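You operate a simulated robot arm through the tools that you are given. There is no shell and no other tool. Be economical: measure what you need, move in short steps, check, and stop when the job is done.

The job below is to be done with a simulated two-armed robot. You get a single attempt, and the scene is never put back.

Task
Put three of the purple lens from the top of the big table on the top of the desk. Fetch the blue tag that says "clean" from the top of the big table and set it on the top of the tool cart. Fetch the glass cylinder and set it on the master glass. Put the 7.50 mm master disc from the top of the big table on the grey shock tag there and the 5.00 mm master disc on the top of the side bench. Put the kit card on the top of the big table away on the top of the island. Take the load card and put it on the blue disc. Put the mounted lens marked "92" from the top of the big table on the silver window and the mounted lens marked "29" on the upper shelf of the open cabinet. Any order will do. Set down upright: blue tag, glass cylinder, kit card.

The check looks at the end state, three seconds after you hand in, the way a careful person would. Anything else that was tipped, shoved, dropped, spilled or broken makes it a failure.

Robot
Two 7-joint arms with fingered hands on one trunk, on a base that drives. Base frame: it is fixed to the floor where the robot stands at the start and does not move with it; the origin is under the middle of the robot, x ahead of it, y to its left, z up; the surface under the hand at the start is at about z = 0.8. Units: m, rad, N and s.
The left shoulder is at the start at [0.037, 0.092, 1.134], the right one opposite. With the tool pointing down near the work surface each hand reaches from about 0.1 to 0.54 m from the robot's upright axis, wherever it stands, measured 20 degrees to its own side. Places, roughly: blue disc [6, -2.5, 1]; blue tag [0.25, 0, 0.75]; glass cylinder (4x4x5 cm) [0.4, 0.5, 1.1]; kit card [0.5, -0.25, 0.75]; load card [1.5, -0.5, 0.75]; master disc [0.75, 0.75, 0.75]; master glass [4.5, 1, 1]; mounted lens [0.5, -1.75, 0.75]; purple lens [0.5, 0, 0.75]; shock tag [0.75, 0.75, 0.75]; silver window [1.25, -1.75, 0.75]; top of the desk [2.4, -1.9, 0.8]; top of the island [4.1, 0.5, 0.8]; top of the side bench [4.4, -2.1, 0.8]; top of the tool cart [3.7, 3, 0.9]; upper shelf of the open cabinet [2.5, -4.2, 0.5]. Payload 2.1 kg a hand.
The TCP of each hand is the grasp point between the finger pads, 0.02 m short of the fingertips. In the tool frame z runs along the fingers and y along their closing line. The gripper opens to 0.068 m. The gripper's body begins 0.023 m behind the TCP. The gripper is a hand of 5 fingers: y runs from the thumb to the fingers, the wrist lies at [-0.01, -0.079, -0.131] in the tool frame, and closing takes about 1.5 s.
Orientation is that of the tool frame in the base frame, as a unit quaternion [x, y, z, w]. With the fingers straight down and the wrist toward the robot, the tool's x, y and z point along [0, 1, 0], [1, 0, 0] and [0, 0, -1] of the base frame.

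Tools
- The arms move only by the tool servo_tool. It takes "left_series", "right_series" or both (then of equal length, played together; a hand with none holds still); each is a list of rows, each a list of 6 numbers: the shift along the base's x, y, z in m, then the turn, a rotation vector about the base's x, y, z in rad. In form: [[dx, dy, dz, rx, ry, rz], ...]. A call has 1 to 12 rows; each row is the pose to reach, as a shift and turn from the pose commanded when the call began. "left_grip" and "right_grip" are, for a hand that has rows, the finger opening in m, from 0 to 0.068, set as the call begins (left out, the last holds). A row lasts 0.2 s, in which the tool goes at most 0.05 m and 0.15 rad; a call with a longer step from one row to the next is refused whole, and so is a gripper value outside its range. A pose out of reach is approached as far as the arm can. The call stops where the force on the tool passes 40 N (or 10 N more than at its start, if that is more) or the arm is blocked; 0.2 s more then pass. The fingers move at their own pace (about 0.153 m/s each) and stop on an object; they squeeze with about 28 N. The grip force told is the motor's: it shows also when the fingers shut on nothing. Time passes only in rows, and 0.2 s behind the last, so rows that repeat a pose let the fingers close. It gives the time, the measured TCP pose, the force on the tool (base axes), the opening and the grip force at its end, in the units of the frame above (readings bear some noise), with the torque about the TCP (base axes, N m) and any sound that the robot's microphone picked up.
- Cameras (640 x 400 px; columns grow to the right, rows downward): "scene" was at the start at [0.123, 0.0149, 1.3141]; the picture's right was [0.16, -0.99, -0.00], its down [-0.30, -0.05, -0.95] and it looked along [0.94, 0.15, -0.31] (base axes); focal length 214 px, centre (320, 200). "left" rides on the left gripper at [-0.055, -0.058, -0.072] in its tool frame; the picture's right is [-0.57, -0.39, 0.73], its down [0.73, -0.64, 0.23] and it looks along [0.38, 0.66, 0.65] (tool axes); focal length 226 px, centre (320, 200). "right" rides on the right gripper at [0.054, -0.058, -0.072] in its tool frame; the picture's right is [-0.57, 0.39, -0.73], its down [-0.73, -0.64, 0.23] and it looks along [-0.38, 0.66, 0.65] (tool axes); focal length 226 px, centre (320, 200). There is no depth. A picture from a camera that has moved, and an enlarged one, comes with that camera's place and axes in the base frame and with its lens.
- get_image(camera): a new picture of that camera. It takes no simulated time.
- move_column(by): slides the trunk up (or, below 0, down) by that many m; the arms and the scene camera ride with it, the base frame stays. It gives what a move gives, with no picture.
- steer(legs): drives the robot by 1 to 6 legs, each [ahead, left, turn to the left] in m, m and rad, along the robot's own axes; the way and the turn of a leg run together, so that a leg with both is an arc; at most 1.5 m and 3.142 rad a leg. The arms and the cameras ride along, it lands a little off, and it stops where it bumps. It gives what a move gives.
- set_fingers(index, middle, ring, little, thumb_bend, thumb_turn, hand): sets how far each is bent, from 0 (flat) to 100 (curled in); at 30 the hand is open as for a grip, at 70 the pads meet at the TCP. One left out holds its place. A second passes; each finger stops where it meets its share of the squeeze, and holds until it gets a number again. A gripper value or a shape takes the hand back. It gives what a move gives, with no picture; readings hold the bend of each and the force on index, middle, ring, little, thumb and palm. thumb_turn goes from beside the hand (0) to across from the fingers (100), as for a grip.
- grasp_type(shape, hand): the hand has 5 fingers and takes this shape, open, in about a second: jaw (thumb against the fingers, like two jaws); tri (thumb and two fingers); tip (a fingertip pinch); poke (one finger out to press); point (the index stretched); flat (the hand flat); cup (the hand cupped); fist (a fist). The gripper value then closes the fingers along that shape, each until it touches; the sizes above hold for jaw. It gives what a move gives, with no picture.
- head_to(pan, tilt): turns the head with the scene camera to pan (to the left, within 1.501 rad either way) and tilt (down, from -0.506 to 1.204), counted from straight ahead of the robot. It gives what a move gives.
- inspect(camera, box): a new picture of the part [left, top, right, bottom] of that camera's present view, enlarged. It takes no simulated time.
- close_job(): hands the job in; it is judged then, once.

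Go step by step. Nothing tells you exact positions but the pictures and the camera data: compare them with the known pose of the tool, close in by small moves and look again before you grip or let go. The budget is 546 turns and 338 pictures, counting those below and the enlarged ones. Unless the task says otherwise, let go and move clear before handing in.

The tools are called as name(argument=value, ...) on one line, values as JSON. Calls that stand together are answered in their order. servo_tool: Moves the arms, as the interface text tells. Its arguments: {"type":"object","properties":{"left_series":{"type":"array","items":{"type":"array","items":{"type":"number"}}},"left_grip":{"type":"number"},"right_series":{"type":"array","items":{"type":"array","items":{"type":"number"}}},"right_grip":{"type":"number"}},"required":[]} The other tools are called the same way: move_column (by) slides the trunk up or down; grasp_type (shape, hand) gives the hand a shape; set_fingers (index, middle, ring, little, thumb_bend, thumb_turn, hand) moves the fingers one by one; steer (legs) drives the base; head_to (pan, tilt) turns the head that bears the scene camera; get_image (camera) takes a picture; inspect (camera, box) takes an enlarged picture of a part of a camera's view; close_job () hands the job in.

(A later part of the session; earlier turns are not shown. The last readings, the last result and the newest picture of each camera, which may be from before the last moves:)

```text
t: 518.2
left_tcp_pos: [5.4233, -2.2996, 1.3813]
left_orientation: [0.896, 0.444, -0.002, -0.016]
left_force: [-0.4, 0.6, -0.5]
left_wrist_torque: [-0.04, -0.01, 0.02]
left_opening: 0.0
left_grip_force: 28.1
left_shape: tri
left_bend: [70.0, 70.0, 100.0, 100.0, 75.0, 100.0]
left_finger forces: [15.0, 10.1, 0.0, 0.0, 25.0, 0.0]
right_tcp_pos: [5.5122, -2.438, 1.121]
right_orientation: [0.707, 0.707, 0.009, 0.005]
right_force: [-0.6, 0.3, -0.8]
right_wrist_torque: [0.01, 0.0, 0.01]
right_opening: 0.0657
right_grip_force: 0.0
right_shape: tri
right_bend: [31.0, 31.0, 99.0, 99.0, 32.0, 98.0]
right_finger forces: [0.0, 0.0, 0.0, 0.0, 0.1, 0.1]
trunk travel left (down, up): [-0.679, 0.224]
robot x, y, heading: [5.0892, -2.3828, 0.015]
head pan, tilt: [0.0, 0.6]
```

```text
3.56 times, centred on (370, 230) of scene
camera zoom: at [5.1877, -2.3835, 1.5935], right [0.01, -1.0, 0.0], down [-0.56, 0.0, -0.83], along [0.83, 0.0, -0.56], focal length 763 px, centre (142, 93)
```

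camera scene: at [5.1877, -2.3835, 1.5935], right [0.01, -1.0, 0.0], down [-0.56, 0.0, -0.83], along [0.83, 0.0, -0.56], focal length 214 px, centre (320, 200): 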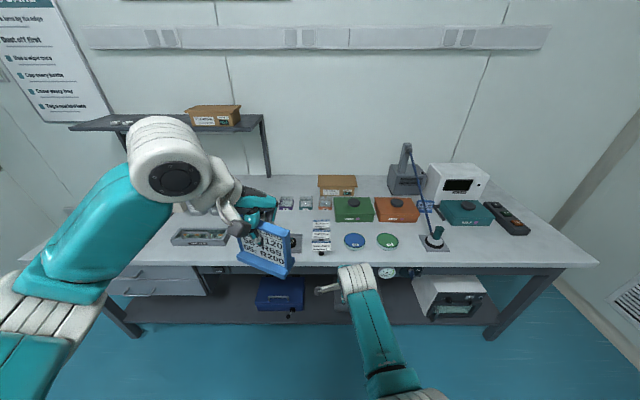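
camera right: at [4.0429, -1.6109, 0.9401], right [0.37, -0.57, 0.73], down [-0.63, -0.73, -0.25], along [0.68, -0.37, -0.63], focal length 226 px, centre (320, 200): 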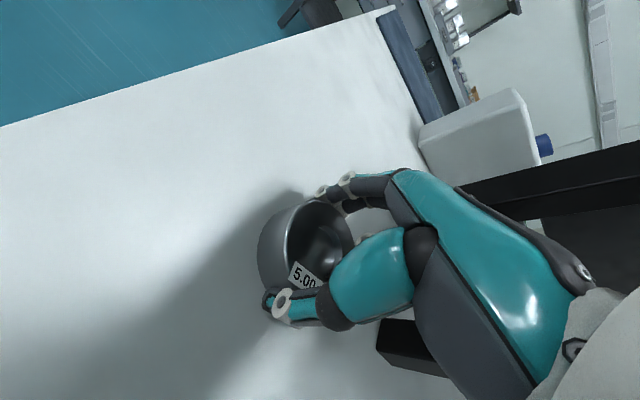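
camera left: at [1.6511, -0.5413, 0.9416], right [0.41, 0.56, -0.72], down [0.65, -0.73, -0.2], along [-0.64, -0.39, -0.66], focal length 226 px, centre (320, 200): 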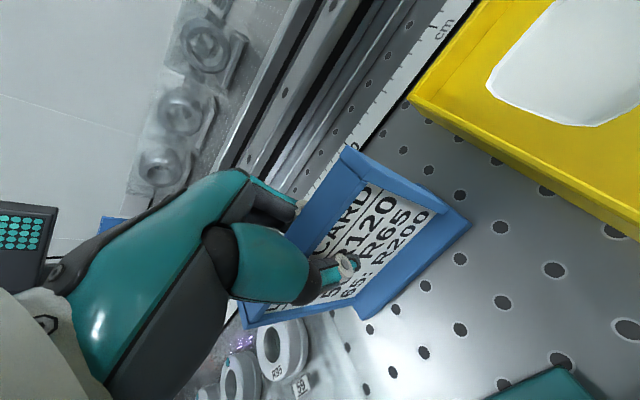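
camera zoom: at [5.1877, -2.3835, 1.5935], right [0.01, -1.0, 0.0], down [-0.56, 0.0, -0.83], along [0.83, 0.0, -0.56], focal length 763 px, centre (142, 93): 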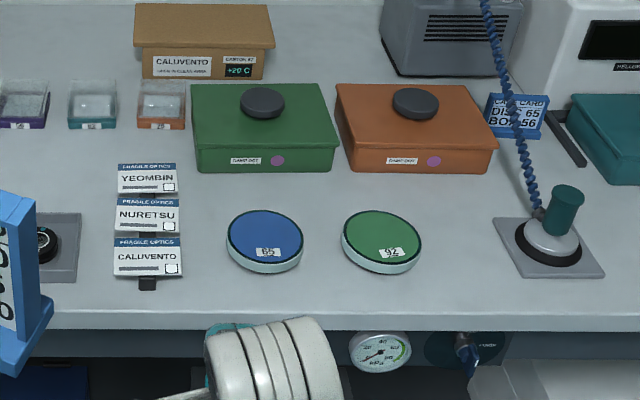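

The blue disc (65) is near (5.94, −2.55). I retract the right hand up and move in so the load card is above the disc.

servo_tool(right_series=[[-0.03, -0.02, 0.04, 0, 0, 0], [-0.06, -0.04, 0.08, 0, 0, 0], [-0.09, -0.06, 0.12, 0, 0, 0], [-0.12, -0.08, 0.16, 0, 0, 0], [-0.14, -0.1, 0.2, 0, 0, 0], [-0.14, -0.12, 0.24, 0, 0, 0]], left_series=[[0.01, 0, -0.03, 0, 0, 0], [0.03, 0, -0.06, 0, 0, 0], [0.05, 0, -0.09, 0, 0, 0], [0.07, 0, -0.12, 0, 0, 0], [0.09, 0, -0.15, 0, 0, 0], [0.1, 0, -0.18, 0, 0, 0]])

steer(legs=[[0.38, -0.25, -0.01]])

get_image(camera="scene")

get_image(camera="left")

```text
refused: row 1 steps farther than a row can; nothing moved
```

```text
t: 520.9
left_tcp_pos: [5.8037, -2.5535, 1.3808]
left_orientation: [0.898, 0.44, -0.002, -0.017]
left_force: [0.3, -1.3, 0.4]
left_wrist_torque: [-0.03, -0.02, -0.03]
left_opening: 0.0
left_grip_force: 28.3
left_shape: tri
left_bend: [70.0, 70.0, 100.0, 100.0, 75.0, 100.0]
left_finger forces: [15.2, 9.9, 0.0, 0.0, 25.0, 0.0]
right_tcp_pos: [5.8911, -2.6921, 1.121]
right_orientation: [0.711, 0.703, 0.009, 0.006]
right_force: [-0.1, 0.5, 0.4]
right_wrist_torque: [-0.01, -0.01, 0.03]
right_opening: 0.0655
right_grip_force: 0.0
right_shape: tri
right_bend: [31.0, 31.0, 99.0, 99.0, 32.0, 98.0]
right_finger forces: [0.1, 0.1, 0.0, 0.0, 0.1, 0.0]
trunk travel left (down, up): [-0.679, 0.224]
robot x, y, heading: [5.4707, -2.6299, -0.002]
head pan, tilt: [0.0, 0.6]
```

```text
136 pictures are left
camera scene: at [5.5676, -2.6345, 1.5934], right [0.0, -1.0, 0.0], down [-0.57, 0.0, -0.82], along [0.82, 0.0, -0.57], focal length 214 px, centre (320, 200)
```

scene: 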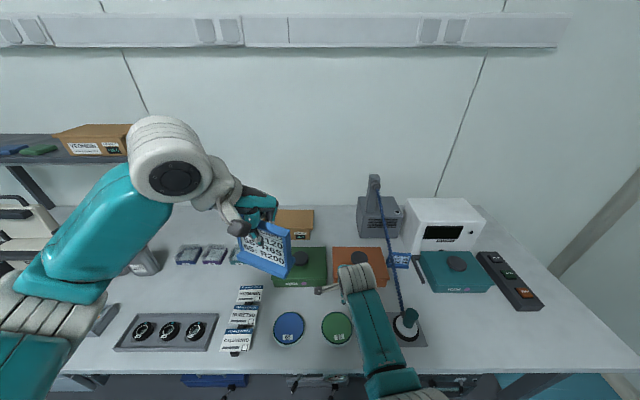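

```text
135 pictures are left
camera left: at [5.7254, -2.5623, 1.4544], right [-0.67, -0.19, -0.72], down [-0.06, 0.98, -0.2], along [0.74, -0.09, -0.66], focal length 226 px, centre (320, 200)
```

left: 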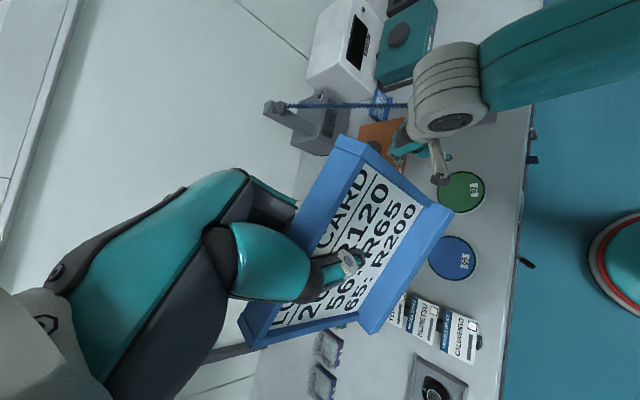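

servo_tool(right_series=[[-0.035, -0.01, 0.03, 0, 0, 0], [-0.07, -0.02, 0.06, 0, 0, 0], [-0.105, -0.03, 0.09, 0, 0, 0], [-0.135, -0.05, 0.12, 0, 0, 0], [-0.15, -0.07, 0.16, 0, 0, 0], [-0.16, -0.08, 0.2, 0, 0, 0], [-0.17, -0.09, 0.24, 0, 0, 0]], left_series=[[0.015, 0.003, -0.02, 0, 0, 0], [0.03, 0.006, -0.04, 0, 0, 0], [0.045, 0.009, -0.06, 0, 0, 0], [0.06, 0.012, -0.08, 0, 0, 0], [0.075, 0.015, -0.1, 0, 0, 0], [0.09, 0.017, -0.12, 0, 0, 0], [0.096, 0.017, -0.14, 0, 0, 0]])

move_column(by=-0.2)

get_image(camera="left")

get_image(camera="scene")

```text
t: 522.7
left_tcp_pos: [5.8989, -2.5363, 1.2411]
left_orientation: [0.898, 0.44, -0.002, -0.017]
left_force: [0.6, 0.1, 0.6]
left_wrist_torque: [0.0, -0.01, -0.04]
left_opening: 0.0
left_grip_force: 28.3
left_shape: tri
left_bend: [70.0, 70.0, 100.0, 100.0, 82.0, 87.0]
left_finger forces: [29.6, 0.1, 0.0, 0.0, 29.5, 0.0]
right_tcp_pos: [5.7512, -2.7916, 1.2877]
right_orientation: [0.721, 0.69, -0.03, 0.056]
right_force: [0.2, 1.1, 0.1]
right_wrist_torque: [0.01, -0.01, -0.01]
right_opening: 0.0661
right_grip_force: 0.1
right_shape: tri
right_bend: [31.0, 30.0, 99.0, 99.0, 31.0, 98.0]
right_finger forces: [0.1, 0.0, 0.1, 0.0, 0.0, 0.0]
right hand out of reach, approached as far as the arm can: row 5, 6, 7
trunk travel left (down, up): [-0.679, 0.224]
robot x, y, heading: [5.4658, -2.6338, -0.002]
head pan, tilt: [0.0, 0.6]
stopped in row 7 (right hand): the arm was blocked; the commanded pose is now the measured one
```

```text
t: 524.9
left_tcp_pos: [5.8978, -2.5368, 1.0409]
left_orientation: [0.898, 0.44, -0.002, -0.016]
left_force: [-0.8, -0.6, -0.1]
left_wrist_torque: [0.02, -0.02, 0.02]
left_opening: 0.0
left_grip_force: 28.8
left_shape: tri
left_bend: [70.0, 70.0, 100.0, 100.0, 82.0, 87.0]
left_finger forces: [29.6, 0.1, 0.1, 0.0, 29.7, 0.1]
right_tcp_pos: [5.7541, -2.7914, 1.0807]
right_orientation: [0.721, 0.69, -0.041, 0.046]
right_force: [-0.5, 0.2, 0.4]
right_wrist_torque: [-0.03, -0.02, 0.02]
right_opening: 0.0661
right_grip_force: 0.1
right_shape: tri
right_bend: [31.0, 30.0, 99.0, 99.0, 31.0, 98.0]
right_finger forces: [0.1, 0.0, 0.0, 0.0, 0.0, 0.0]
trunk travel left (down, up): [-0.479, 0.424]
robot x, y, heading: [5.4688, -2.6336, -0.002]
head pan, tilt: [0.0, 0.6]
```

```text
134 pictures are left
camera left: at [5.8204, -2.5454, 1.1144], right [-0.67, -0.19, -0.72], down [-0.06, 0.98, -0.2], along [0.74, -0.09, -0.66], focal length 226 px, centre (320, 200)
```

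left: 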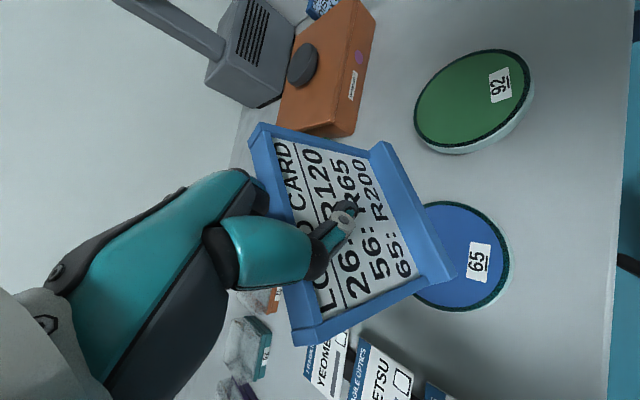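

```text
133 pictures are left
camera scene: at [5.5768, -2.6342, 1.3932], right [0.0, -1.0, 0.0], down [-0.57, 0.0, -0.82], along [0.82, 0.0, -0.57], focal length 214 px, centre (320, 200)
```

scene: 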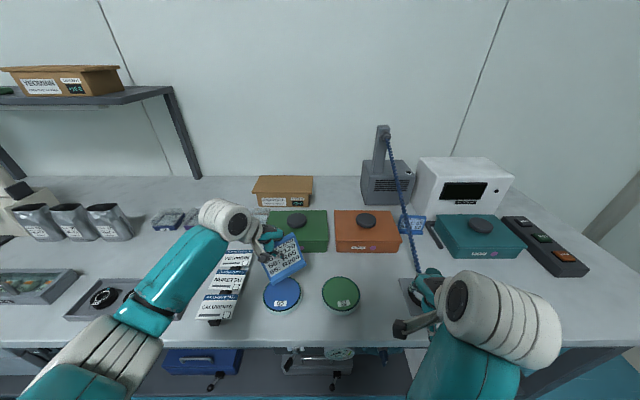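

The card turned a bit in the grip but is upright. Its base centre is ~2.5 cm off to −y of the disc centre, so I shift and lower.

servo_tool(left_series=[[-0.003, 0.013, 0, 0, 0, 0], [-0.006, 0.025, 0, 0, 0, 0], [-0.006, 0.025, -0.02, 0, 0, 0], [-0.006, 0.025, -0.04, 0, 0, 0], [-0.006, 0.025, -0.06, 0, 0, 0]])

get_image(camera="left")

inspect(camera="scene", box=[200, 190, 380, 330])

```text
t: 526.1
left_tcp_pos: [5.8923, -2.5115, 0.9803]
left_orientation: [0.898, 0.44, -0.002, -0.016]
left_force: [0.8, -0.5, 0.1]
left_wrist_torque: [0.04, -0.01, -0.01]
left_opening: 0.0001
left_grip_force: 28.2
left_shape: tri
left_bend: [70.0, 70.0, 100.0, 100.0, 82.0, 87.0]
left_finger forces: [30.3, 0.1, 0.0, 0.0, 30.2, 0.1]
right_tcp_pos: [5.754, -2.7907, 1.0791]
right_orientation: [0.72, 0.691, -0.042, 0.046]
right_force: [0.4, -0.3, 0.1]
right_wrist_torque: [-0.03, 0.01, 0.02]
right_opening: 0.0661
right_grip_force: 0.1
right_shape: tri
right_bend: [31.0, 30.0, 99.0, 99.0, 31.0, 98.0]
right_finger forces: [0.0, 0.0, 0.0, 0.0, 0.0, 0.0]
trunk travel left (down, up): [-0.479, 0.424]
robot x, y, heading: [5.4699, -2.6324, 0.001]
head pan, tilt: [0.0, 0.6]
```

```text
132 pictures are left
camera left: at [5.8143, -2.5207, 1.0535], right [-0.67, -0.19, -0.72], down [-0.06, 0.98, -0.2], along [0.74, -0.09, -0.66], focal length 226 px, centre (320, 200)
```

left: 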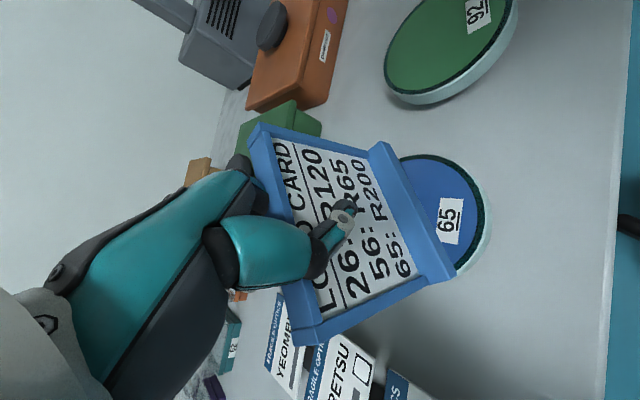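

```text
2.86 times, centred on (290, 260) of scene
camera zoom: at [5.5768, -2.6342, 1.3931], right [0.0, -1.0, 0.0], down [-0.57, 0.0, -0.82], along [0.82, 0.0, -0.57], focal length 613 px, centre (406, 29)
```

zoom: 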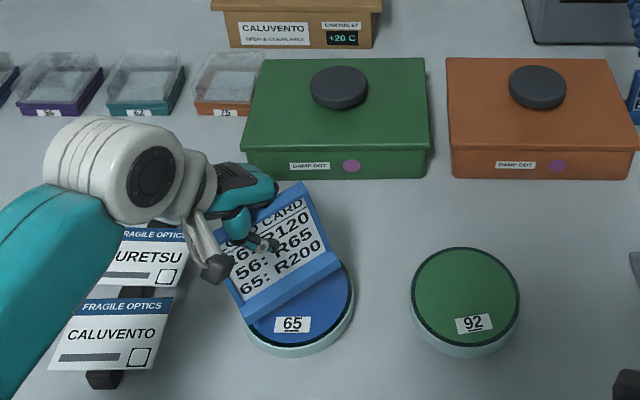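

servo_tool(left_series=[[0.005, -0.001, -0.01, 0, 0, 0], [0.009, -0.003, -0.02, 0, 0, 0], [0.009, -0.003, -0.03, 0, 0, 0], [0.009, -0.003, -0.038, 0, 0, 0]])

get_image(camera="left")

inspect(camera="scene", box=[200, 190, 380, 330])

```text
t: 527.1
left_tcp_pos: [5.9016, -2.5163, 0.9475]
left_orientation: [0.898, 0.439, 0.001, -0.014]
left_force: [0.6, -5.2, 35.2]
left_wrist_torque: [0.26, 0.06, -0.01]
left_opening: 0.0
left_grip_force: 27.9
left_shape: tri
left_bend: [70.0, 70.0, 100.0, 100.0, 84.0, 86.0]
left_finger forces: [35.0, 0.0, 0.0, 0.0, 38.6, 0.0]
right_tcp_pos: [5.7523, -2.7921, 1.081]
right_orientation: [0.721, 0.69, -0.04, 0.046]
right_force: [-0.1, -0.2, -0.8]
right_wrist_torque: [0.02, 0.04, 0.0]
right_opening: 0.066
right_grip_force: 0.0
right_shape: tri
right_bend: [31.0, 30.0, 99.0, 99.0, 31.0, 98.0]
right_finger forces: [0.0, 0.1, 0.0, 0.0, 0.0, 0.0]
trunk travel left (down, up): [-0.479, 0.424]
robot x, y, heading: [5.4667, -2.6338, -0.005]
head pan, tilt: [0.0, 0.6]
```

```text
130 pictures are left
camera left: at [5.8222, -2.5254, 1.0194], right [-0.66, -0.19, -0.73], down [-0.06, 0.98, -0.2], along [0.75, -0.09, -0.66], focal length 226 px, centre (320, 200)
```

left: 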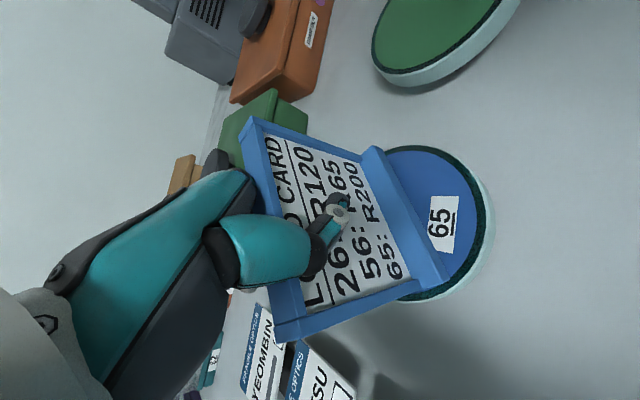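

```text
2.86 times, centred on (290, 260) of scene
camera zoom: at [5.5737, -2.6359, 1.3939], right [0.0, -1.0, 0.0], down [-0.56, 0.0, -0.83], along [0.83, 0.0, -0.56], focal length 613 px, centre (406, 29)
```

zoom: 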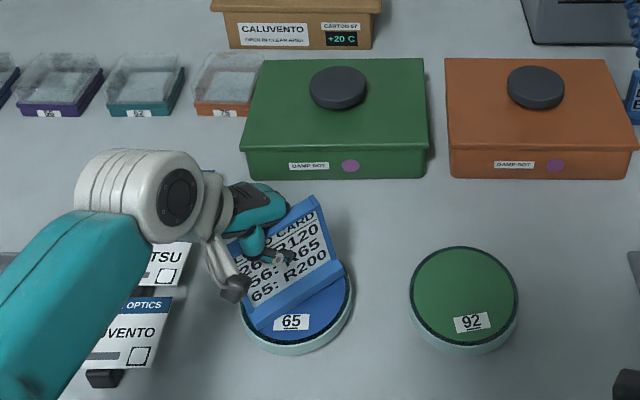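

Contact, but the base sits ~2 cm behind the disc centre. I lift a hair, shift back toward the robot, and set down again.

servo_tool(left_series=[[0, 0, 0.008, 0, 0, 0], [-0.007, -0.004, 0.014, 0, 0, 0], [-0.014, -0.009, 0.014, 0, 0, 0], [-0.014, -0.009, 0.008, 0, 0, 0], [-0.014, -0.009, 0.003, 0, 0, 0]])

inspect(camera="scene", box=[200, 190, 380, 330])

get_image(camera="left")

```text
t: 528.3
left_tcp_pos: [5.8871, -2.5249, 0.9474]
left_orientation: [0.898, 0.44, -0.001, -0.014]
left_force: [-1.0, -2.8, 16.6]
left_wrist_torque: [0.08, 0.06, 0.02]
left_opening: 0.0
left_grip_force: 27.9
left_shape: tri
left_bend: [70.0, 70.0, 100.0, 100.0, 84.0, 86.0]
left_finger forces: [33.6, 0.0, 0.1, 0.1, 35.6, 0.0]
right_tcp_pos: [5.7519, -2.7915, 1.0802]
right_orientation: [0.721, 0.69, -0.04, 0.047]
right_force: [-0.2, 0.4, 0.3]
right_wrist_torque: [-0.05, 0.01, 0.01]
right_opening: 0.066
right_grip_force: 0.1
right_shape: tri
right_bend: [31.0, 30.0, 99.0, 99.0, 31.0, 98.0]
right_finger forces: [0.0, 0.1, 0.1, 0.0, 0.1, 0.0]
trunk travel left (down, up): [-0.479, 0.424]
robot x, y, heading: [5.468, -2.6358, -0.001]
head pan, tilt: [0.0, 0.6]
```

```text
2.86 times, centred on (290, 260) of scene
camera zoom: at [5.5755, -2.6349, 1.3935], right [0.0, -1.0, 0.0], down [-0.56, 0.0, -0.83], along [0.83, 0.0, -0.56], focal length 613 px, centre (406, 29)
```

zoom: 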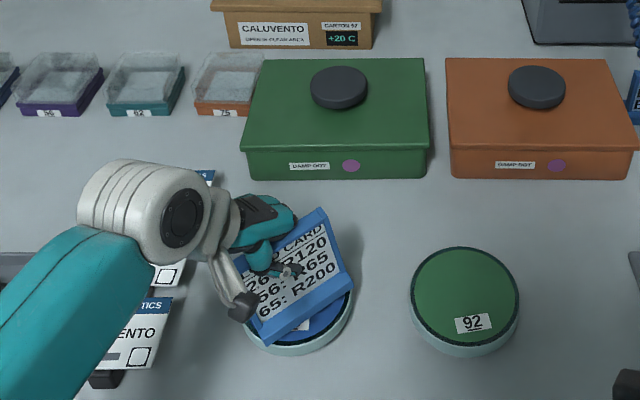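

```text
127 pictures are left
camera left: at [5.809, -2.5332, 1.0207], right [-0.66, -0.19, -0.72], down [-0.06, 0.98, -0.2], along [0.75, -0.09, -0.66], focal length 226 px, centre (320, 200)
```

left: 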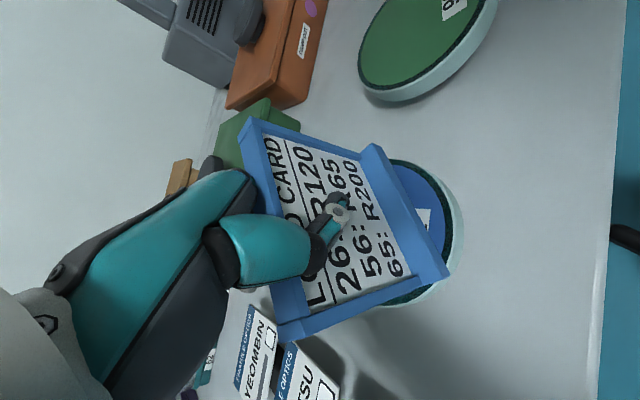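

Centred now. I relieve pressure, open, and rise.

servo_tool(left_series=[[0, 0, 0.002, 0, 0, 0], [0, 0, 0.003, 0, 0, 0]])

servo_tool(left_series=[[0, 0, 0, 0, 0, 0], [0, 0, 0, 0, 0, 0], [0, 0, 0, 0, 0, 0], [0, 0, 0, 0, 0, 0], [0, 0, 0, 0, 0, 0]], left_grip=0.066)

get_image(camera="left")

```text
t: 528.9
left_tcp_pos: [5.8857, -2.5246, 0.9475]
left_orientation: [0.898, 0.44, -0.003, -0.017]
left_force: [1.3, -0.6, 4.1]
left_wrist_torque: [0.04, -0.02, -0.02]
left_opening: 0.0
left_grip_force: 28.2
left_shape: tri
left_bend: [70.0, 70.0, 100.0, 100.0, 84.0, 86.0]
left_finger forces: [35.6, 0.0, 0.1, 0.0, 35.0, 0.0]
right_tcp_pos: [5.7538, -2.7908, 1.0785]
right_orientation: [0.721, 0.69, -0.041, 0.046]
right_force: [0.6, 0.1, 0.3]
right_wrist_torque: [0.02, -0.01, 0.0]
right_opening: 0.066
right_grip_force: 0.0
right_shape: tri
right_bend: [31.0, 30.0, 99.0, 99.0, 31.0, 98.0]
right_finger forces: [0.1, 0.0, 0.1, 0.0, 0.0, 0.1]
trunk travel left (down, up): [-0.479, 0.424]
robot x, y, heading: [5.4681, -2.6336, -0.001]
head pan, tilt: [0.0, 0.6]
```

```text
t: 530.1
left_tcp_pos: [5.8875, -2.5232, 0.9486]
left_orientation: [0.898, 0.44, -0.002, -0.017]
left_force: [-0.5, -0.4, 0.7]
left_wrist_torque: [-0.03, -0.01, 0.02]
left_opening: 0.0656
left_grip_force: 0.1
left_shape: tri
left_bend: [31.0, 31.0, 99.0, 99.0, 31.0, 98.0]
left_finger forces: [0.0, 0.0, 0.0, 0.1, 0.0, 0.0]
right_tcp_pos: [5.7544, -2.7899, 1.0795]
right_orientation: [0.721, 0.691, -0.041, 0.047]
right_force: [-0.3, 0.1, -0.1]
right_wrist_torque: [0.01, 0.03, -0.03]
right_opening: 0.0658
right_grip_force: 0.1
right_shape: tri
right_bend: [31.0, 30.0, 99.0, 99.0, 31.0, 98.0]
right_finger forces: [0.0, 0.0, 0.0, 0.0, 0.0, 0.0]
trunk travel left (down, up): [-0.479, 0.424]
robot x, y, heading: [5.4699, -2.6368, -0.005]
head pan, tilt: [0.0, 0.6]
```

```text
126 pictures are left
camera left: at [5.8095, -2.5323, 1.0221], right [-0.67, -0.19, -0.72], down [-0.06, 0.98, -0.2], along [0.74, -0.09, -0.66], focal length 226 px, centre (320, 200)
```

left: 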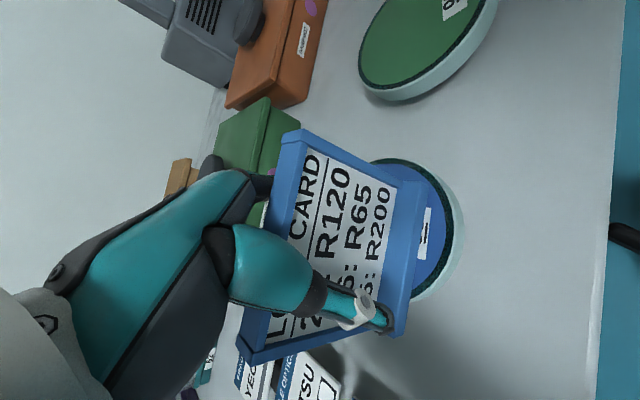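

move_column(by=0.06)

get_image(camera="left")

move_column(by=0.2)

inspect(camera="scene", box=[180, 180, 400, 340])

```text
t: 531.1
left_tcp_pos: [5.8869, -2.5227, 1.0096]
left_orientation: [0.898, 0.44, -0.002, -0.016]
left_force: [0.0, 1.0, -0.3]
left_wrist_torque: [-0.02, -0.01, -0.01]
left_opening: 0.0658
left_grip_force: 0.1
left_shape: tri
left_bend: [31.0, 31.0, 99.0, 99.0, 31.0, 98.0]
left_finger forces: [0.0, 0.0, 0.1, 0.1, 0.1, 0.0]
right_tcp_pos: [5.7538, -2.7887, 1.1376]
right_orientation: [0.719, 0.692, -0.038, 0.042]
right_force: [0.5, 0.3, -0.3]
right_wrist_torque: [0.0, -0.01, 0.01]
right_opening: 0.0657
right_grip_force: 0.1
right_shape: tri
right_bend: [31.0, 30.0, 99.0, 99.0, 31.0, 98.0]
right_finger forces: [0.0, 0.0, 0.0, 0.0, 0.1, 0.0]
trunk travel left (down, up): [-0.539, 0.364]
robot x, y, heading: [5.4723, -2.6326, 0.001]
head pan, tilt: [0.0, 0.6]
```

```text
125 pictures are left
camera left: at [5.8095, -2.5324, 1.0822], right [-0.67, -0.19, -0.72], down [-0.06, 0.98, -0.2], along [0.74, -0.09, -0.66], focal length 226 px, centre (320, 200)
```

left: 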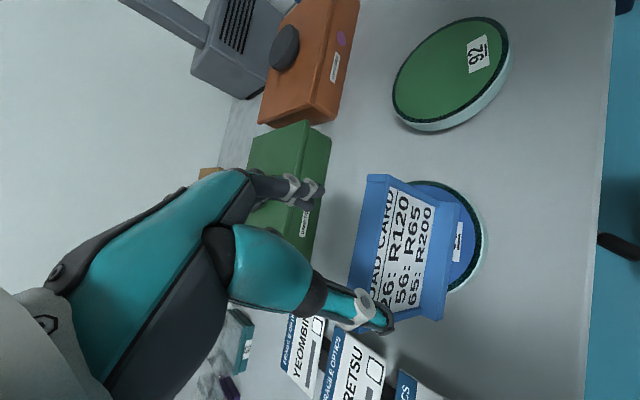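

```text
t: 533.3
left_tcp_pos: [5.8878, -2.5237, 1.208]
left_orientation: [0.898, 0.44, -0.002, -0.017]
left_force: [0.0, 0.5, -0.2]
left_wrist_torque: [0.0, 0.03, -0.02]
left_opening: 0.0661
left_grip_force: 0.2
left_shape: tri
left_bend: [31.0, 31.0, 99.0, 99.0, 31.0, 98.0]
left_finger forces: [0.0, 0.1, 0.1, 0.1, 0.1, 0.0]
right_tcp_pos: [5.7536, -2.7876, 1.3383]
right_orientation: [0.72, 0.692, -0.039, 0.042]
right_force: [0.0, -0.9, 0.9]
right_wrist_torque: [-0.02, 0.03, 0.02]
right_opening: 0.0657
right_grip_force: 0.0
right_shape: tri
right_bend: [31.0, 30.0, 99.0, 99.0, 31.0, 98.0]
right_finger forces: [0.1, 0.0, 0.1, 0.1, 0.1, 0.1]
trunk travel left (down, up): [-0.739, 0.164]
robot x, y, heading: [5.4661, -2.6339, -0.001]
head pan, tilt: [0.0, 0.6]
```

```text
2.50 times, centred on (290, 260) of scene
camera zoom: at [5.566, -2.6341, 1.6534], right [0.0, -1.0, 0.0], down [-0.57, 0.0, -0.82], along [0.82, 0.0, -0.57], focal length 536 px, centre (395, 50)
```

zoom: 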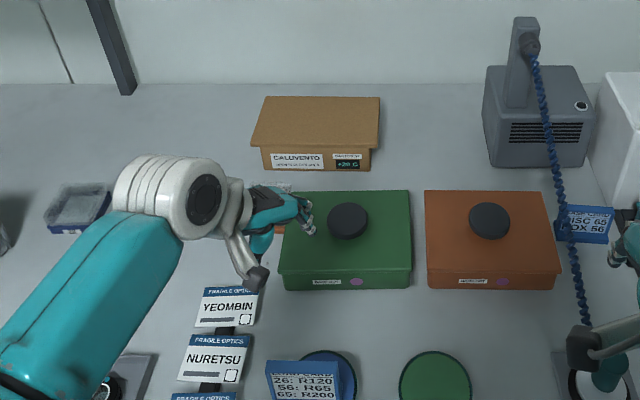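

head_to(pan=0.1, tilt=0.9)

inspect(camera="scene", box=[240, 130, 420, 270])

```text
t: 534.1
left_tcp_pos: [5.8868, -2.5232, 1.2097]
left_orientation: [0.898, 0.44, -0.002, -0.017]
left_force: [-0.1, -1.0, 0.0]
left_wrist_torque: [0.0, -0.02, -0.02]
left_opening: 0.0655
left_grip_force: 0.1
left_shape: tri
left_bend: [31.0, 31.0, 99.0, 99.0, 31.0, 98.0]
left_finger forces: [0.0, 0.0, 0.0, 0.0, 0.1, 0.1]
right_tcp_pos: [5.754, -2.7895, 1.3377]
right_orientation: [0.719, 0.692, -0.038, 0.042]
right_force: [-0.3, 0.5, 0.3]
right_wrist_torque: [-0.01, -0.01, 0.01]
right_opening: 0.0661
right_grip_force: 0.1
right_shape: tri
right_bend: [31.0, 30.0, 99.0, 99.0, 31.0, 98.0]
right_finger forces: [0.1, 0.0, 0.1, 0.0, 0.0, 0.0]
trunk travel left (down, up): [-0.739, 0.164]
robot x, y, heading: [5.4673, -2.6341, -0.004]
head pan, tilt: [0.099, 0.901]
```

```text
2.86 times, centred on (330, 200) of scene
camera zoom: at [5.5527, -2.6266, 1.6288], right [0.1, -1.0, 0.0], down [-0.78, -0.08, -0.62], along [0.62, 0.06, -0.78], focal length 613 px, centre (291, 200)
```

zoom: 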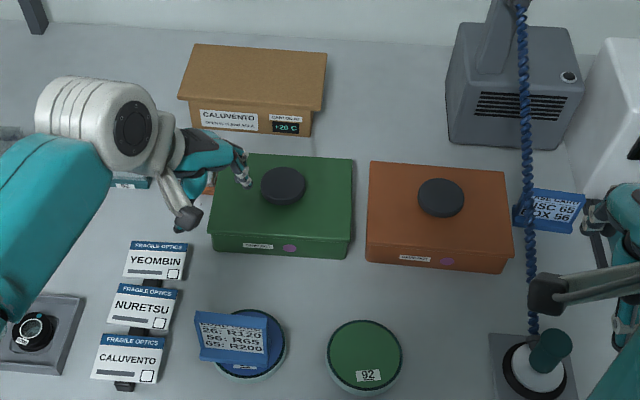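

The load card stands on the blue disc. Now back to the table front for the "clean" tag and the glass cylinder, going around the table's left end.

steer(legs=[[-0.1, 0.0, 0], [0, 1.43, 0], [-1.45, 0, 0], [-0.9, 0, 0], [0, 1.3, 0], [0, 1.27, 0]])

head_to(pan=0, tilt=0.5)

get_image(camera="scene")

```text
t: 565.3
left_tcp_pos: [3.4773, 1.4989, 1.2093]
left_orientation: [0.904, 0.427, -0.002, -0.017]
left_force: [0.1, 0.1, -0.9]
left_wrist_torque: [0.02, -0.01, -0.01]
left_opening: 0.0655
left_grip_force: 0.2
left_shape: tri
left_bend: [31.0, 31.0, 99.0, 99.0, 31.0, 98.0]
left_finger forces: [0.0, 0.0, 0.0, 0.1, 0.0, 0.1]
right_tcp_pos: [3.3359, 1.238, 1.3388]
right_orientation: [0.729, 0.682, -0.039, 0.042]
right_force: [-0.1, -0.6, -0.1]
right_wrist_torque: [0.05, 0.01, 0.02]
right_opening: 0.0659
right_grip_force: 0.0
right_shape: tri
right_bend: [31.0, 30.0, 99.0, 99.0, 31.0, 98.0]
right_finger forces: [0.1, 0.0, 0.1, 0.0, 0.1, 0.1]
trunk travel left (down, up): [-0.739, 0.164]
robot x, y, heading: [3.0561, 1.395, -0.03]
head pan, tilt: [0.099, 0.901]
```

```text
t: 566.2
left_tcp_pos: [3.4774, 1.4983, 1.21]
left_orientation: [0.904, 0.428, -0.001, -0.017]
left_force: [0.3, -0.3, -0.5]
left_wrist_torque: [-0.02, 0.0, 0.02]
left_opening: 0.066
left_grip_force: 0.1
left_shape: tri
left_bend: [31.0, 31.0, 99.0, 99.0, 31.0, 98.0]
left_finger forces: [0.0, 0.0, 0.0, 0.0, 0.1, 0.0]
right_tcp_pos: [3.3351, 1.2367, 1.338]
right_orientation: [0.729, 0.683, -0.039, 0.042]
right_force: [0.4, -0.2, -0.2]
right_wrist_torque: [-0.01, 0.0, 0.0]
right_opening: 0.0659
right_grip_force: 0.0
right_shape: tri
right_bend: [31.0, 30.0, 99.0, 99.0, 31.0, 98.0]
right_finger forces: [0.0, 0.0, 0.0, 0.1, 0.0, 0.0]
trunk travel left (down, up): [-0.739, 0.164]
robot x, y, heading: [3.0551, 1.3979, -0.028]
head pan, tilt: [0.0, 0.499]
```

```text
122 pictures are left
camera scene: at [3.155, 1.397, 1.6625], right [-0.03, -1.0, 0.0], down [-0.48, 0.01, -0.88], along [0.88, -0.03, -0.48], focal length 214 px, centre (320, 200)
```

scene: 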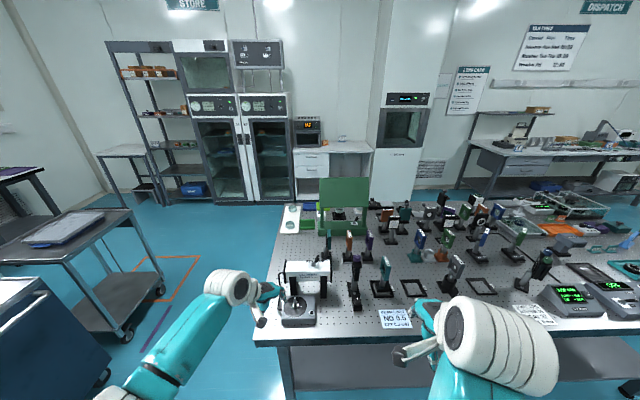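

inspect(camera="scene", box=[250, 170, 450, 330])

inspect(camera="scene", box=[270, 190, 390, 260])

inspect(camera="scene", box=[0, 180, 180, 330])

```text
2.50 times, centred on (350, 250) of scene
camera zoom: at [3.155, 1.397, 1.6625], right [-0.03, -1.0, 0.0], down [-0.48, 0.01, -0.88], along [0.88, -0.03, -0.48], focal length 536 px, centre (245, 75)
```

zoom: 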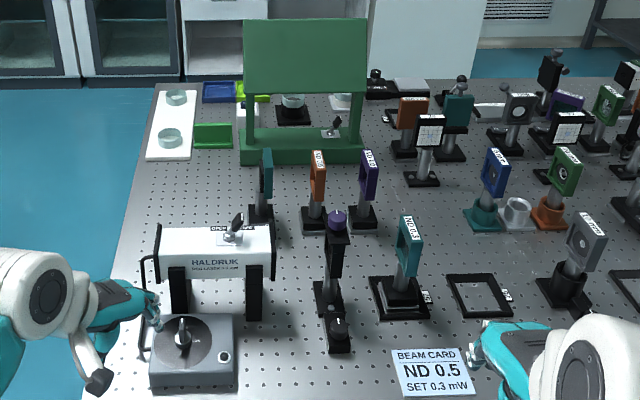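

```text
5.33 times, centred on (330, 225) of scene
camera zoom: at [3.155, 1.397, 1.6625], right [-0.03, -1.0, 0.0], down [-0.48, 0.01, -0.88], along [0.88, -0.03, -0.48], focal length 1144 px, centre (267, 67)
```

zoom: 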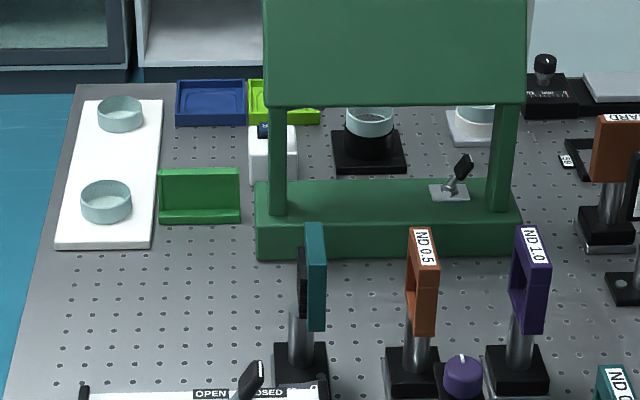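

```text
2.67 times, centred on (90, 255) of scene
camera zoom: at [3.155, 1.397, 1.6625], right [-0.03, -1.0, 0.0], down [-0.48, 0.01, -0.88], along [0.88, -0.03, -0.48], focal length 572 px, centre (933, 53)
```

zoom: 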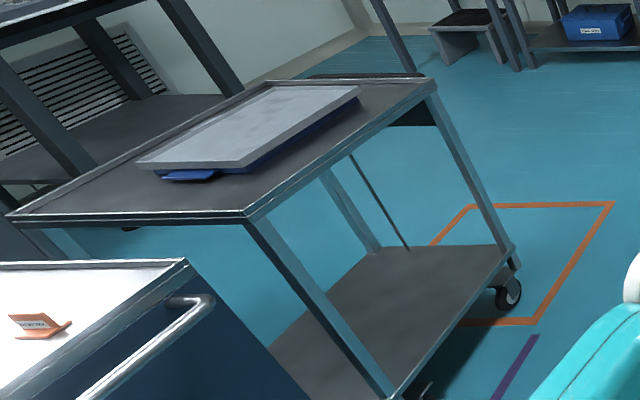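

The island's far side holds several glass pieces; the master glass is likely around (4.46, 1.07); I'll read its label later. I continue to the table's front side.

steer(legs=[[0, 0, 0.028], [-1.5, 0, 0], [-1.5, 0, 0], [-0.38, 0, 0]])

steer(legs=[[0, -0.8, 0]])

head_to(pan=0, tilt=0.7)

get_image(camera="scene")

```text
t: 583.0
left_tcp_pos: [0.0996, 1.5042, 1.2103]
left_orientation: [0.898, 0.44, -0.002, -0.017]
left_force: [-0.4, -0.2, 0.3]
left_wrist_torque: [0.02, -0.02, -0.01]
left_opening: 0.066
left_grip_force: 0.0
left_shape: tri
left_bend: [31.0, 31.0, 99.0, 99.0, 31.0, 98.0]
left_finger forces: [0.0, 0.0, 0.0, 0.0, 0.0, 0.1]
right_tcp_pos: [-0.0339, 1.2378, 1.3385]
right_orientation: [0.719, 0.693, -0.038, 0.043]
right_force: [-0.3, -0.3, -0.2]
right_wrist_torque: [0.0, -0.02, 0.01]
right_opening: 0.0658
right_grip_force: 0.1
right_shape: tri
right_bend: [31.0, 30.0, 99.0, 99.0, 31.0, 98.0]
right_finger forces: [0.0, 0.1, 0.1, 0.0, 0.0, 0.0]
trunk travel left (down, up): [-0.739, 0.164]
robot x, y, heading: [-0.3138, 1.3951, -0.002]
head pan, tilt: [0.0, 0.499]
```

```text
t: 587.3
left_tcp_pos: [0.099, 0.7038, 1.2099]
left_orientation: [0.897, 0.442, -0.002, -0.017]
left_force: [0.1, -0.5, 0.4]
left_wrist_torque: [-0.05, -0.01, -0.02]
left_opening: 0.0657
left_grip_force: 0.0
left_shape: tri
left_bend: [31.0, 31.0, 99.0, 99.0, 31.0, 98.0]
left_finger forces: [0.0, 0.1, 0.0, 0.1, 0.1, 0.0]
right_tcp_pos: [-0.0326, 0.4392, 1.3379]
right_orientation: [0.719, 0.693, -0.039, 0.041]
right_force: [-0.3, -0.3, -0.4]
right_wrist_torque: [-0.01, 0.03, 0.01]
right_opening: 0.0659
right_grip_force: 0.0
right_shape: tri
right_bend: [31.0, 30.0, 99.0, 99.0, 31.0, 98.0]
right_finger forces: [0.0, 0.0, 0.0, 0.1, 0.1, 0.0]
trunk travel left (down, up): [-0.739, 0.164]
robot x, y, heading: [-0.3213, 0.5905, -0.004]
head pan, tilt: [0.0, 0.499]
```

```text
t: 588.0
left_tcp_pos: [0.0991, 0.7059, 1.2101]
left_orientation: [0.897, 0.442, -0.002, -0.016]
left_force: [-0.2, 0.7, -0.9]
left_wrist_torque: [-0.01, -0.02, -0.01]
left_opening: 0.0658
left_grip_force: 0.1
left_shape: tri
left_bend: [31.0, 31.0, 99.0, 99.0, 31.0, 98.0]
left_finger forces: [0.0, 0.1, 0.0, 0.0, 0.1, 0.0]
right_tcp_pos: [-0.0329, 0.4379, 1.3386]
right_orientation: [0.718, 0.694, -0.038, 0.042]
right_force: [0.1, -0.1, -0.2]
right_wrist_torque: [-0.02, 0.0, -0.02]
right_opening: 0.0661
right_grip_force: 0.0
right_shape: tri
right_bend: [31.0, 30.0, 99.0, 99.0, 31.0, 98.0]
right_finger forces: [0.1, 0.0, 0.0, 0.0, 0.0, 0.0]
trunk travel left (down, up): [-0.739, 0.164]
robot x, y, heading: [-0.3188, 0.5925, -0.0]
head pan, tilt: [0.0, 0.7]
```

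```text
118 pictures are left
camera scene: at [-0.2251, 0.5929, 1.6449], right [0.0, -1.0, 0.0], down [-0.64, 0.0, -0.77], along [0.77, 0.0, -0.64], focal length 214 px, centre (320, 200)
```

scene: 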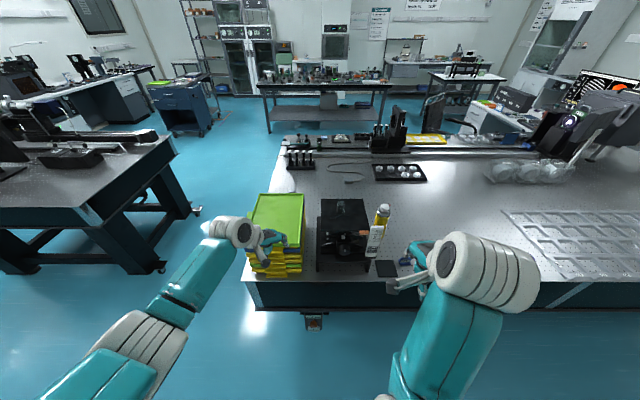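

inspect(camera="scene", box=[230, 170, 430, 310])

```text
2.86 times, centred on (330, 240) of scene
camera zoom: at [-0.2251, 0.5929, 1.6449], right [0.0, -1.0, 0.0], down [-0.64, 0.0, -0.77], along [0.77, 0.0, -0.64], focal length 613 px, centre (291, 86)
```

zoom: 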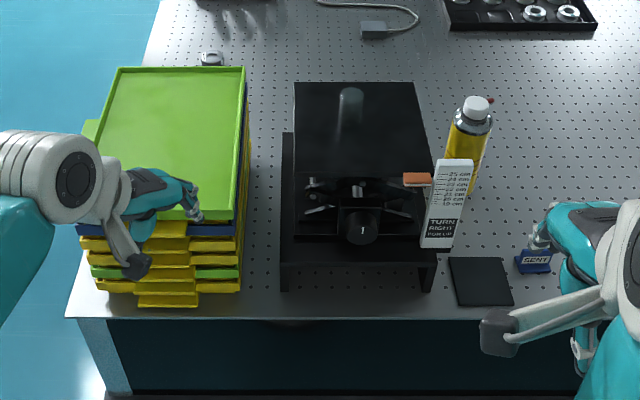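

The glass cylinder is on the black jack platform near (0.43, 0.51), z≈1.04–1.09. I approach for a left-hand grasp.

steer(legs=[[0.25, -0.17, 0]])

servo_tool(left_series=[[0, 0, 0, 0, 0, 0.13], [0, -0.005, 0, 0, 0, 0.26], [0.005, -0.01, 0, 0, 0, 0.39], [0.01, -0.015, 0, 0, 0, 0.52], [0.015, -0.02, 0, 0, 0, 0.645]], left_grip=0.068)

get_image(camera="left")

get_image(camera="scene")

```text
t: 590.1
left_tcp_pos: [0.3514, 0.5334, 1.2087]
left_orientation: [0.897, 0.442, -0.002, -0.016]
left_force: [-0.2, -0.8, -0.1]
left_wrist_torque: [-0.01, 0.02, 0.01]
left_opening: 0.0659
left_grip_force: 0.0
left_shape: tri
left_bend: [31.0, 31.0, 99.0, 99.0, 31.0, 98.0]
left_finger forces: [0.0, 0.0, 0.0, 0.0, 0.0, 0.0]
right_tcp_pos: [0.2174, 0.2679, 1.3385]
right_orientation: [0.718, 0.694, -0.038, 0.041]
right_force: [0.0, 0.5, 0.1]
right_wrist_torque: [0.02, 0.01, 0.01]
right_opening: 0.0661
right_grip_force: 0.0
right_shape: tri
right_bend: [31.0, 30.0, 99.0, 99.0, 31.0, 98.0]
right_finger forces: [0.0, 0.0, 0.0, 0.1, 0.0, 0.0]
trunk travel left (down, up): [-0.739, 0.164]
robot x, y, heading: [-0.0667, 0.4225, 0.003]
head pan, tilt: [0.0, 0.7]
```

```text
t: 591.3
left_tcp_pos: [0.3655, 0.5146, 1.2099]
left_orientation: [0.71, 0.704, -0.008, -0.015]
left_force: [0.6, -0.6, 0.2]
left_wrist_torque: [0.0, 0.0, -0.01]
left_opening: 0.0678
left_grip_force: 0.1
left_shape: tri
left_bend: [30.0, 30.0, 99.0, 99.0, 30.0, 98.0]
left_finger forces: [0.0, 0.0, 0.0, 0.0, 0.0, 0.0]
right_tcp_pos: [0.2172, 0.2679, 1.3382]
right_orientation: [0.718, 0.694, -0.038, 0.042]
right_force: [-1.2, 0.9, 0.1]
right_wrist_torque: [-0.01, -0.01, -0.01]
right_opening: 0.0662
right_grip_force: 0.1
right_shape: tri
right_bend: [31.0, 30.0, 99.0, 99.0, 31.0, 98.0]
right_finger forces: [0.0, 0.0, 0.0, 0.0, 0.0, 0.0]
trunk travel left (down, up): [-0.739, 0.164]
robot x, y, heading: [-0.0707, 0.424, 0.005]
head pan, tilt: [0.0, 0.7]
```

```text
116 pictures are left
camera left: at [0.3088, 0.4605, 1.2823], right [-0.41, -0.56, -0.72], down [-0.64, 0.74, -0.2], along [0.65, 0.38, -0.66], focal length 226 px, centre (320, 200)
```

left: 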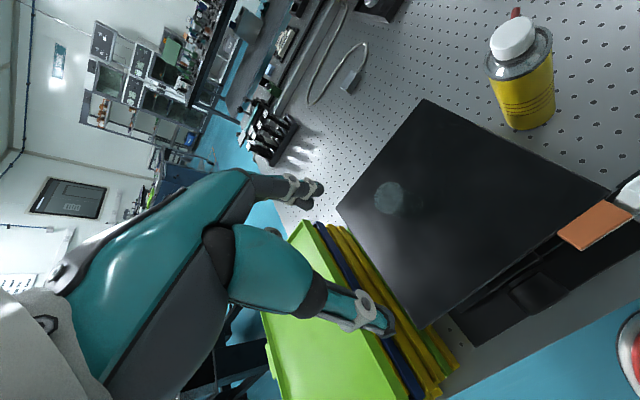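

```text
115 pictures are left
camera scene: at [0.0257, 0.4226, 1.6448], right [0.0, -1.0, 0.0], down [-0.64, 0.0, -0.76], along [0.76, 0.0, -0.64], focal length 214 px, centre (320, 200)
```

scene: 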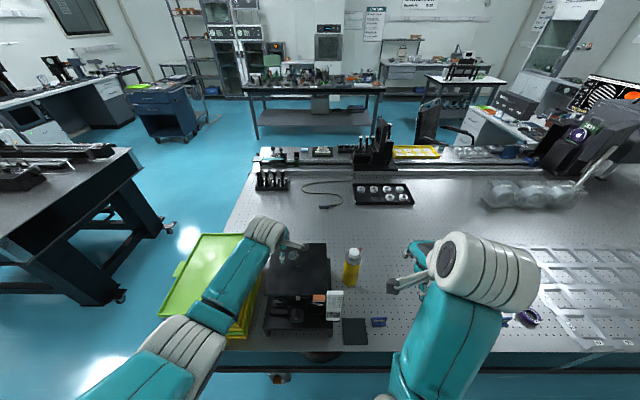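

inspect(camera="left", box=[340, 150, 460, 240])

inspect(camera="scene", box=[250, 210, 370, 300])

```text
4.44 times, centred on (400, 195) of left
camera zoom: at [0.3088, 0.4605, 1.2823], right [-0.41, -0.56, -0.72], down [-0.64, 0.74, -0.2], along [0.65, 0.38, -0.66], focal length 1005 px, centre (-36, 222)
```

zoom: 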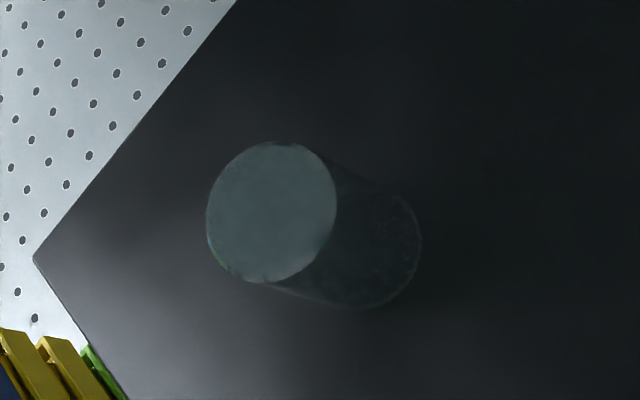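

```text
4.44 times, centred on (310, 255) of scene
camera zoom: at [0.0257, 0.4226, 1.6448], right [0.0, -1.0, 0.0], down [-0.64, 0.0, -0.76], along [0.76, 0.0, -0.64], focal length 953 px, centre (364, -44)
```

zoom: 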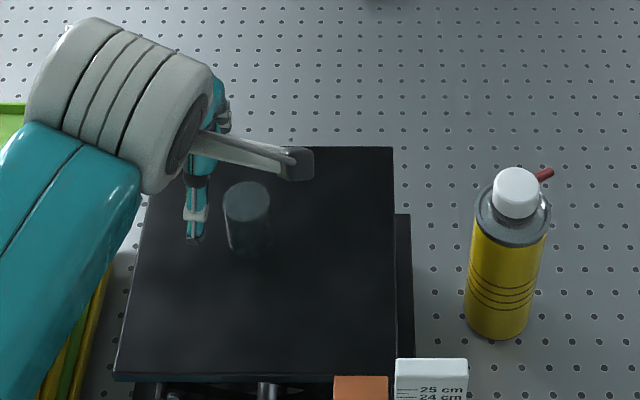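

steer(legs=[[0.03, 0, 0]])

servo_tool(left_series=[[0.015, -0.005, -0.02, -0.005, -0.016, 0], [0.032, -0.01, -0.04, -0.01, -0.032, 0]])

get_image(camera="left")

```text
t: 592.1
left_tcp_pos: [0.3961, 0.515, 1.2079]
left_orientation: [0.71, 0.704, -0.008, -0.016]
left_force: [0.2, 0.2, -0.5]
left_wrist_torque: [-0.05, 0.01, 0.01]
left_opening: 0.0678
left_grip_force: 0.0
left_shape: tri
left_bend: [30.0, 30.0, 99.0, 99.0, 30.0, 98.0]
left_finger forces: [0.0, 0.0, 0.0, 0.1, 0.1, 0.0]
right_tcp_pos: [0.2492, 0.269, 1.3389]
right_orientation: [0.718, 0.694, -0.039, 0.041]
right_force: [0.5, 0.7, 0.0]
right_wrist_torque: [0.03, 0.0, 0.04]
right_opening: 0.0659
right_grip_force: 0.0
right_shape: tri
right_bend: [31.0, 30.0, 99.0, 99.0, 31.0, 98.0]
right_finger forces: [0.0, 0.1, 0.1, 0.1, 0.0, 0.1]
trunk travel left (down, up): [-0.739, 0.164]
robot x, y, heading: [-0.036, 0.4206, 0.003]
head pan, tilt: [0.0, 0.7]
```

```text
t: 592.7
left_tcp_pos: [0.4277, 0.505, 1.1697]
left_orientation: [0.71, 0.704, 0.001, 0.001]
left_force: [0.0, -0.5, 0.3]
left_wrist_torque: [0.0, -0.01, -0.01]
left_opening: 0.0677
left_grip_force: 0.1
left_shape: tri
left_bend: [30.0, 30.0, 99.0, 99.0, 30.0, 98.0]
left_finger forces: [0.0, 0.1, 0.1, 0.0, 0.1, 0.0]
right_tcp_pos: [0.2466, 0.2685, 1.3378]
right_orientation: [0.718, 0.694, -0.038, 0.042]
right_force: [-0.6, 0.3, 0.7]
right_wrist_torque: [-0.01, -0.04, 0.0]
right_opening: 0.0658
right_grip_force: 0.0
right_shape: tri
right_bend: [31.0, 30.0, 99.0, 99.0, 31.0, 98.0]
right_finger forces: [0.0, 0.0, 0.1, 0.1, 0.0, 0.1]
trunk travel left (down, up): [-0.739, 0.164]
robot x, y, heading: [-0.0405, 0.4236, -0.0]
head pan, tilt: [0.0, 0.7]
```

```text
112 pictures are left
camera left: at [0.3681, 0.451, 1.2413], right [-0.39, -0.56, -0.73], down [-0.63, 0.74, -0.23], along [0.67, 0.37, -0.64], focal length 226 px, centre (320, 200)
```

left: 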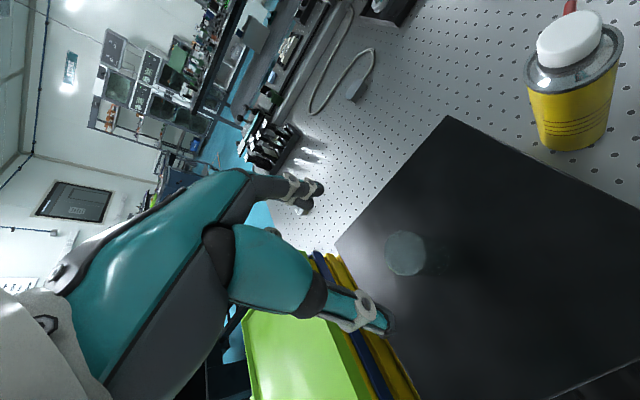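

move_column(by=-0.06)

get_image(camera="left")

```text
t: 593.7
left_tcp_pos: [0.4276, 0.5055, 1.1089]
left_orientation: [0.71, 0.704, 0.001, -0.001]
left_force: [-1.1, -0.4, -0.2]
left_wrist_torque: [0.03, 0.0, 0.01]
left_opening: 0.0678
left_grip_force: 0.1
left_shape: tri
left_bend: [30.0, 30.0, 99.0, 99.0, 30.0, 98.0]
left_finger forces: [0.0, 0.0, 0.1, 0.0, 0.1, 0.0]
right_tcp_pos: [0.2485, 0.2689, 1.279]
right_orientation: [0.718, 0.694, -0.038, 0.042]
right_force: [-0.6, 1.2, -0.4]
right_wrist_torque: [-0.02, 0.02, 0.02]
right_opening: 0.0657
right_grip_force: 0.1
right_shape: tri
right_bend: [31.0, 30.0, 99.0, 99.0, 31.0, 98.0]
right_finger forces: [0.0, 0.1, 0.1, 0.1, 0.0, 0.1]
trunk travel left (down, up): [-0.679, 0.224]
robot x, y, heading: [-0.0375, 0.422, -0.001]
head pan, tilt: [0.0, 0.7]
```

```text
111 pictures are left
camera left: at [0.3683, 0.4518, 1.181], right [-0.39, -0.56, -0.73], down [-0.63, 0.74, -0.23], along [0.67, 0.37, -0.64], focal length 226 px, centre (320, 200)
```

left: 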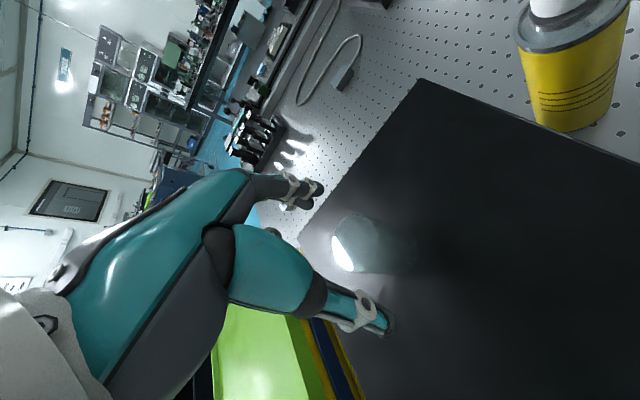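

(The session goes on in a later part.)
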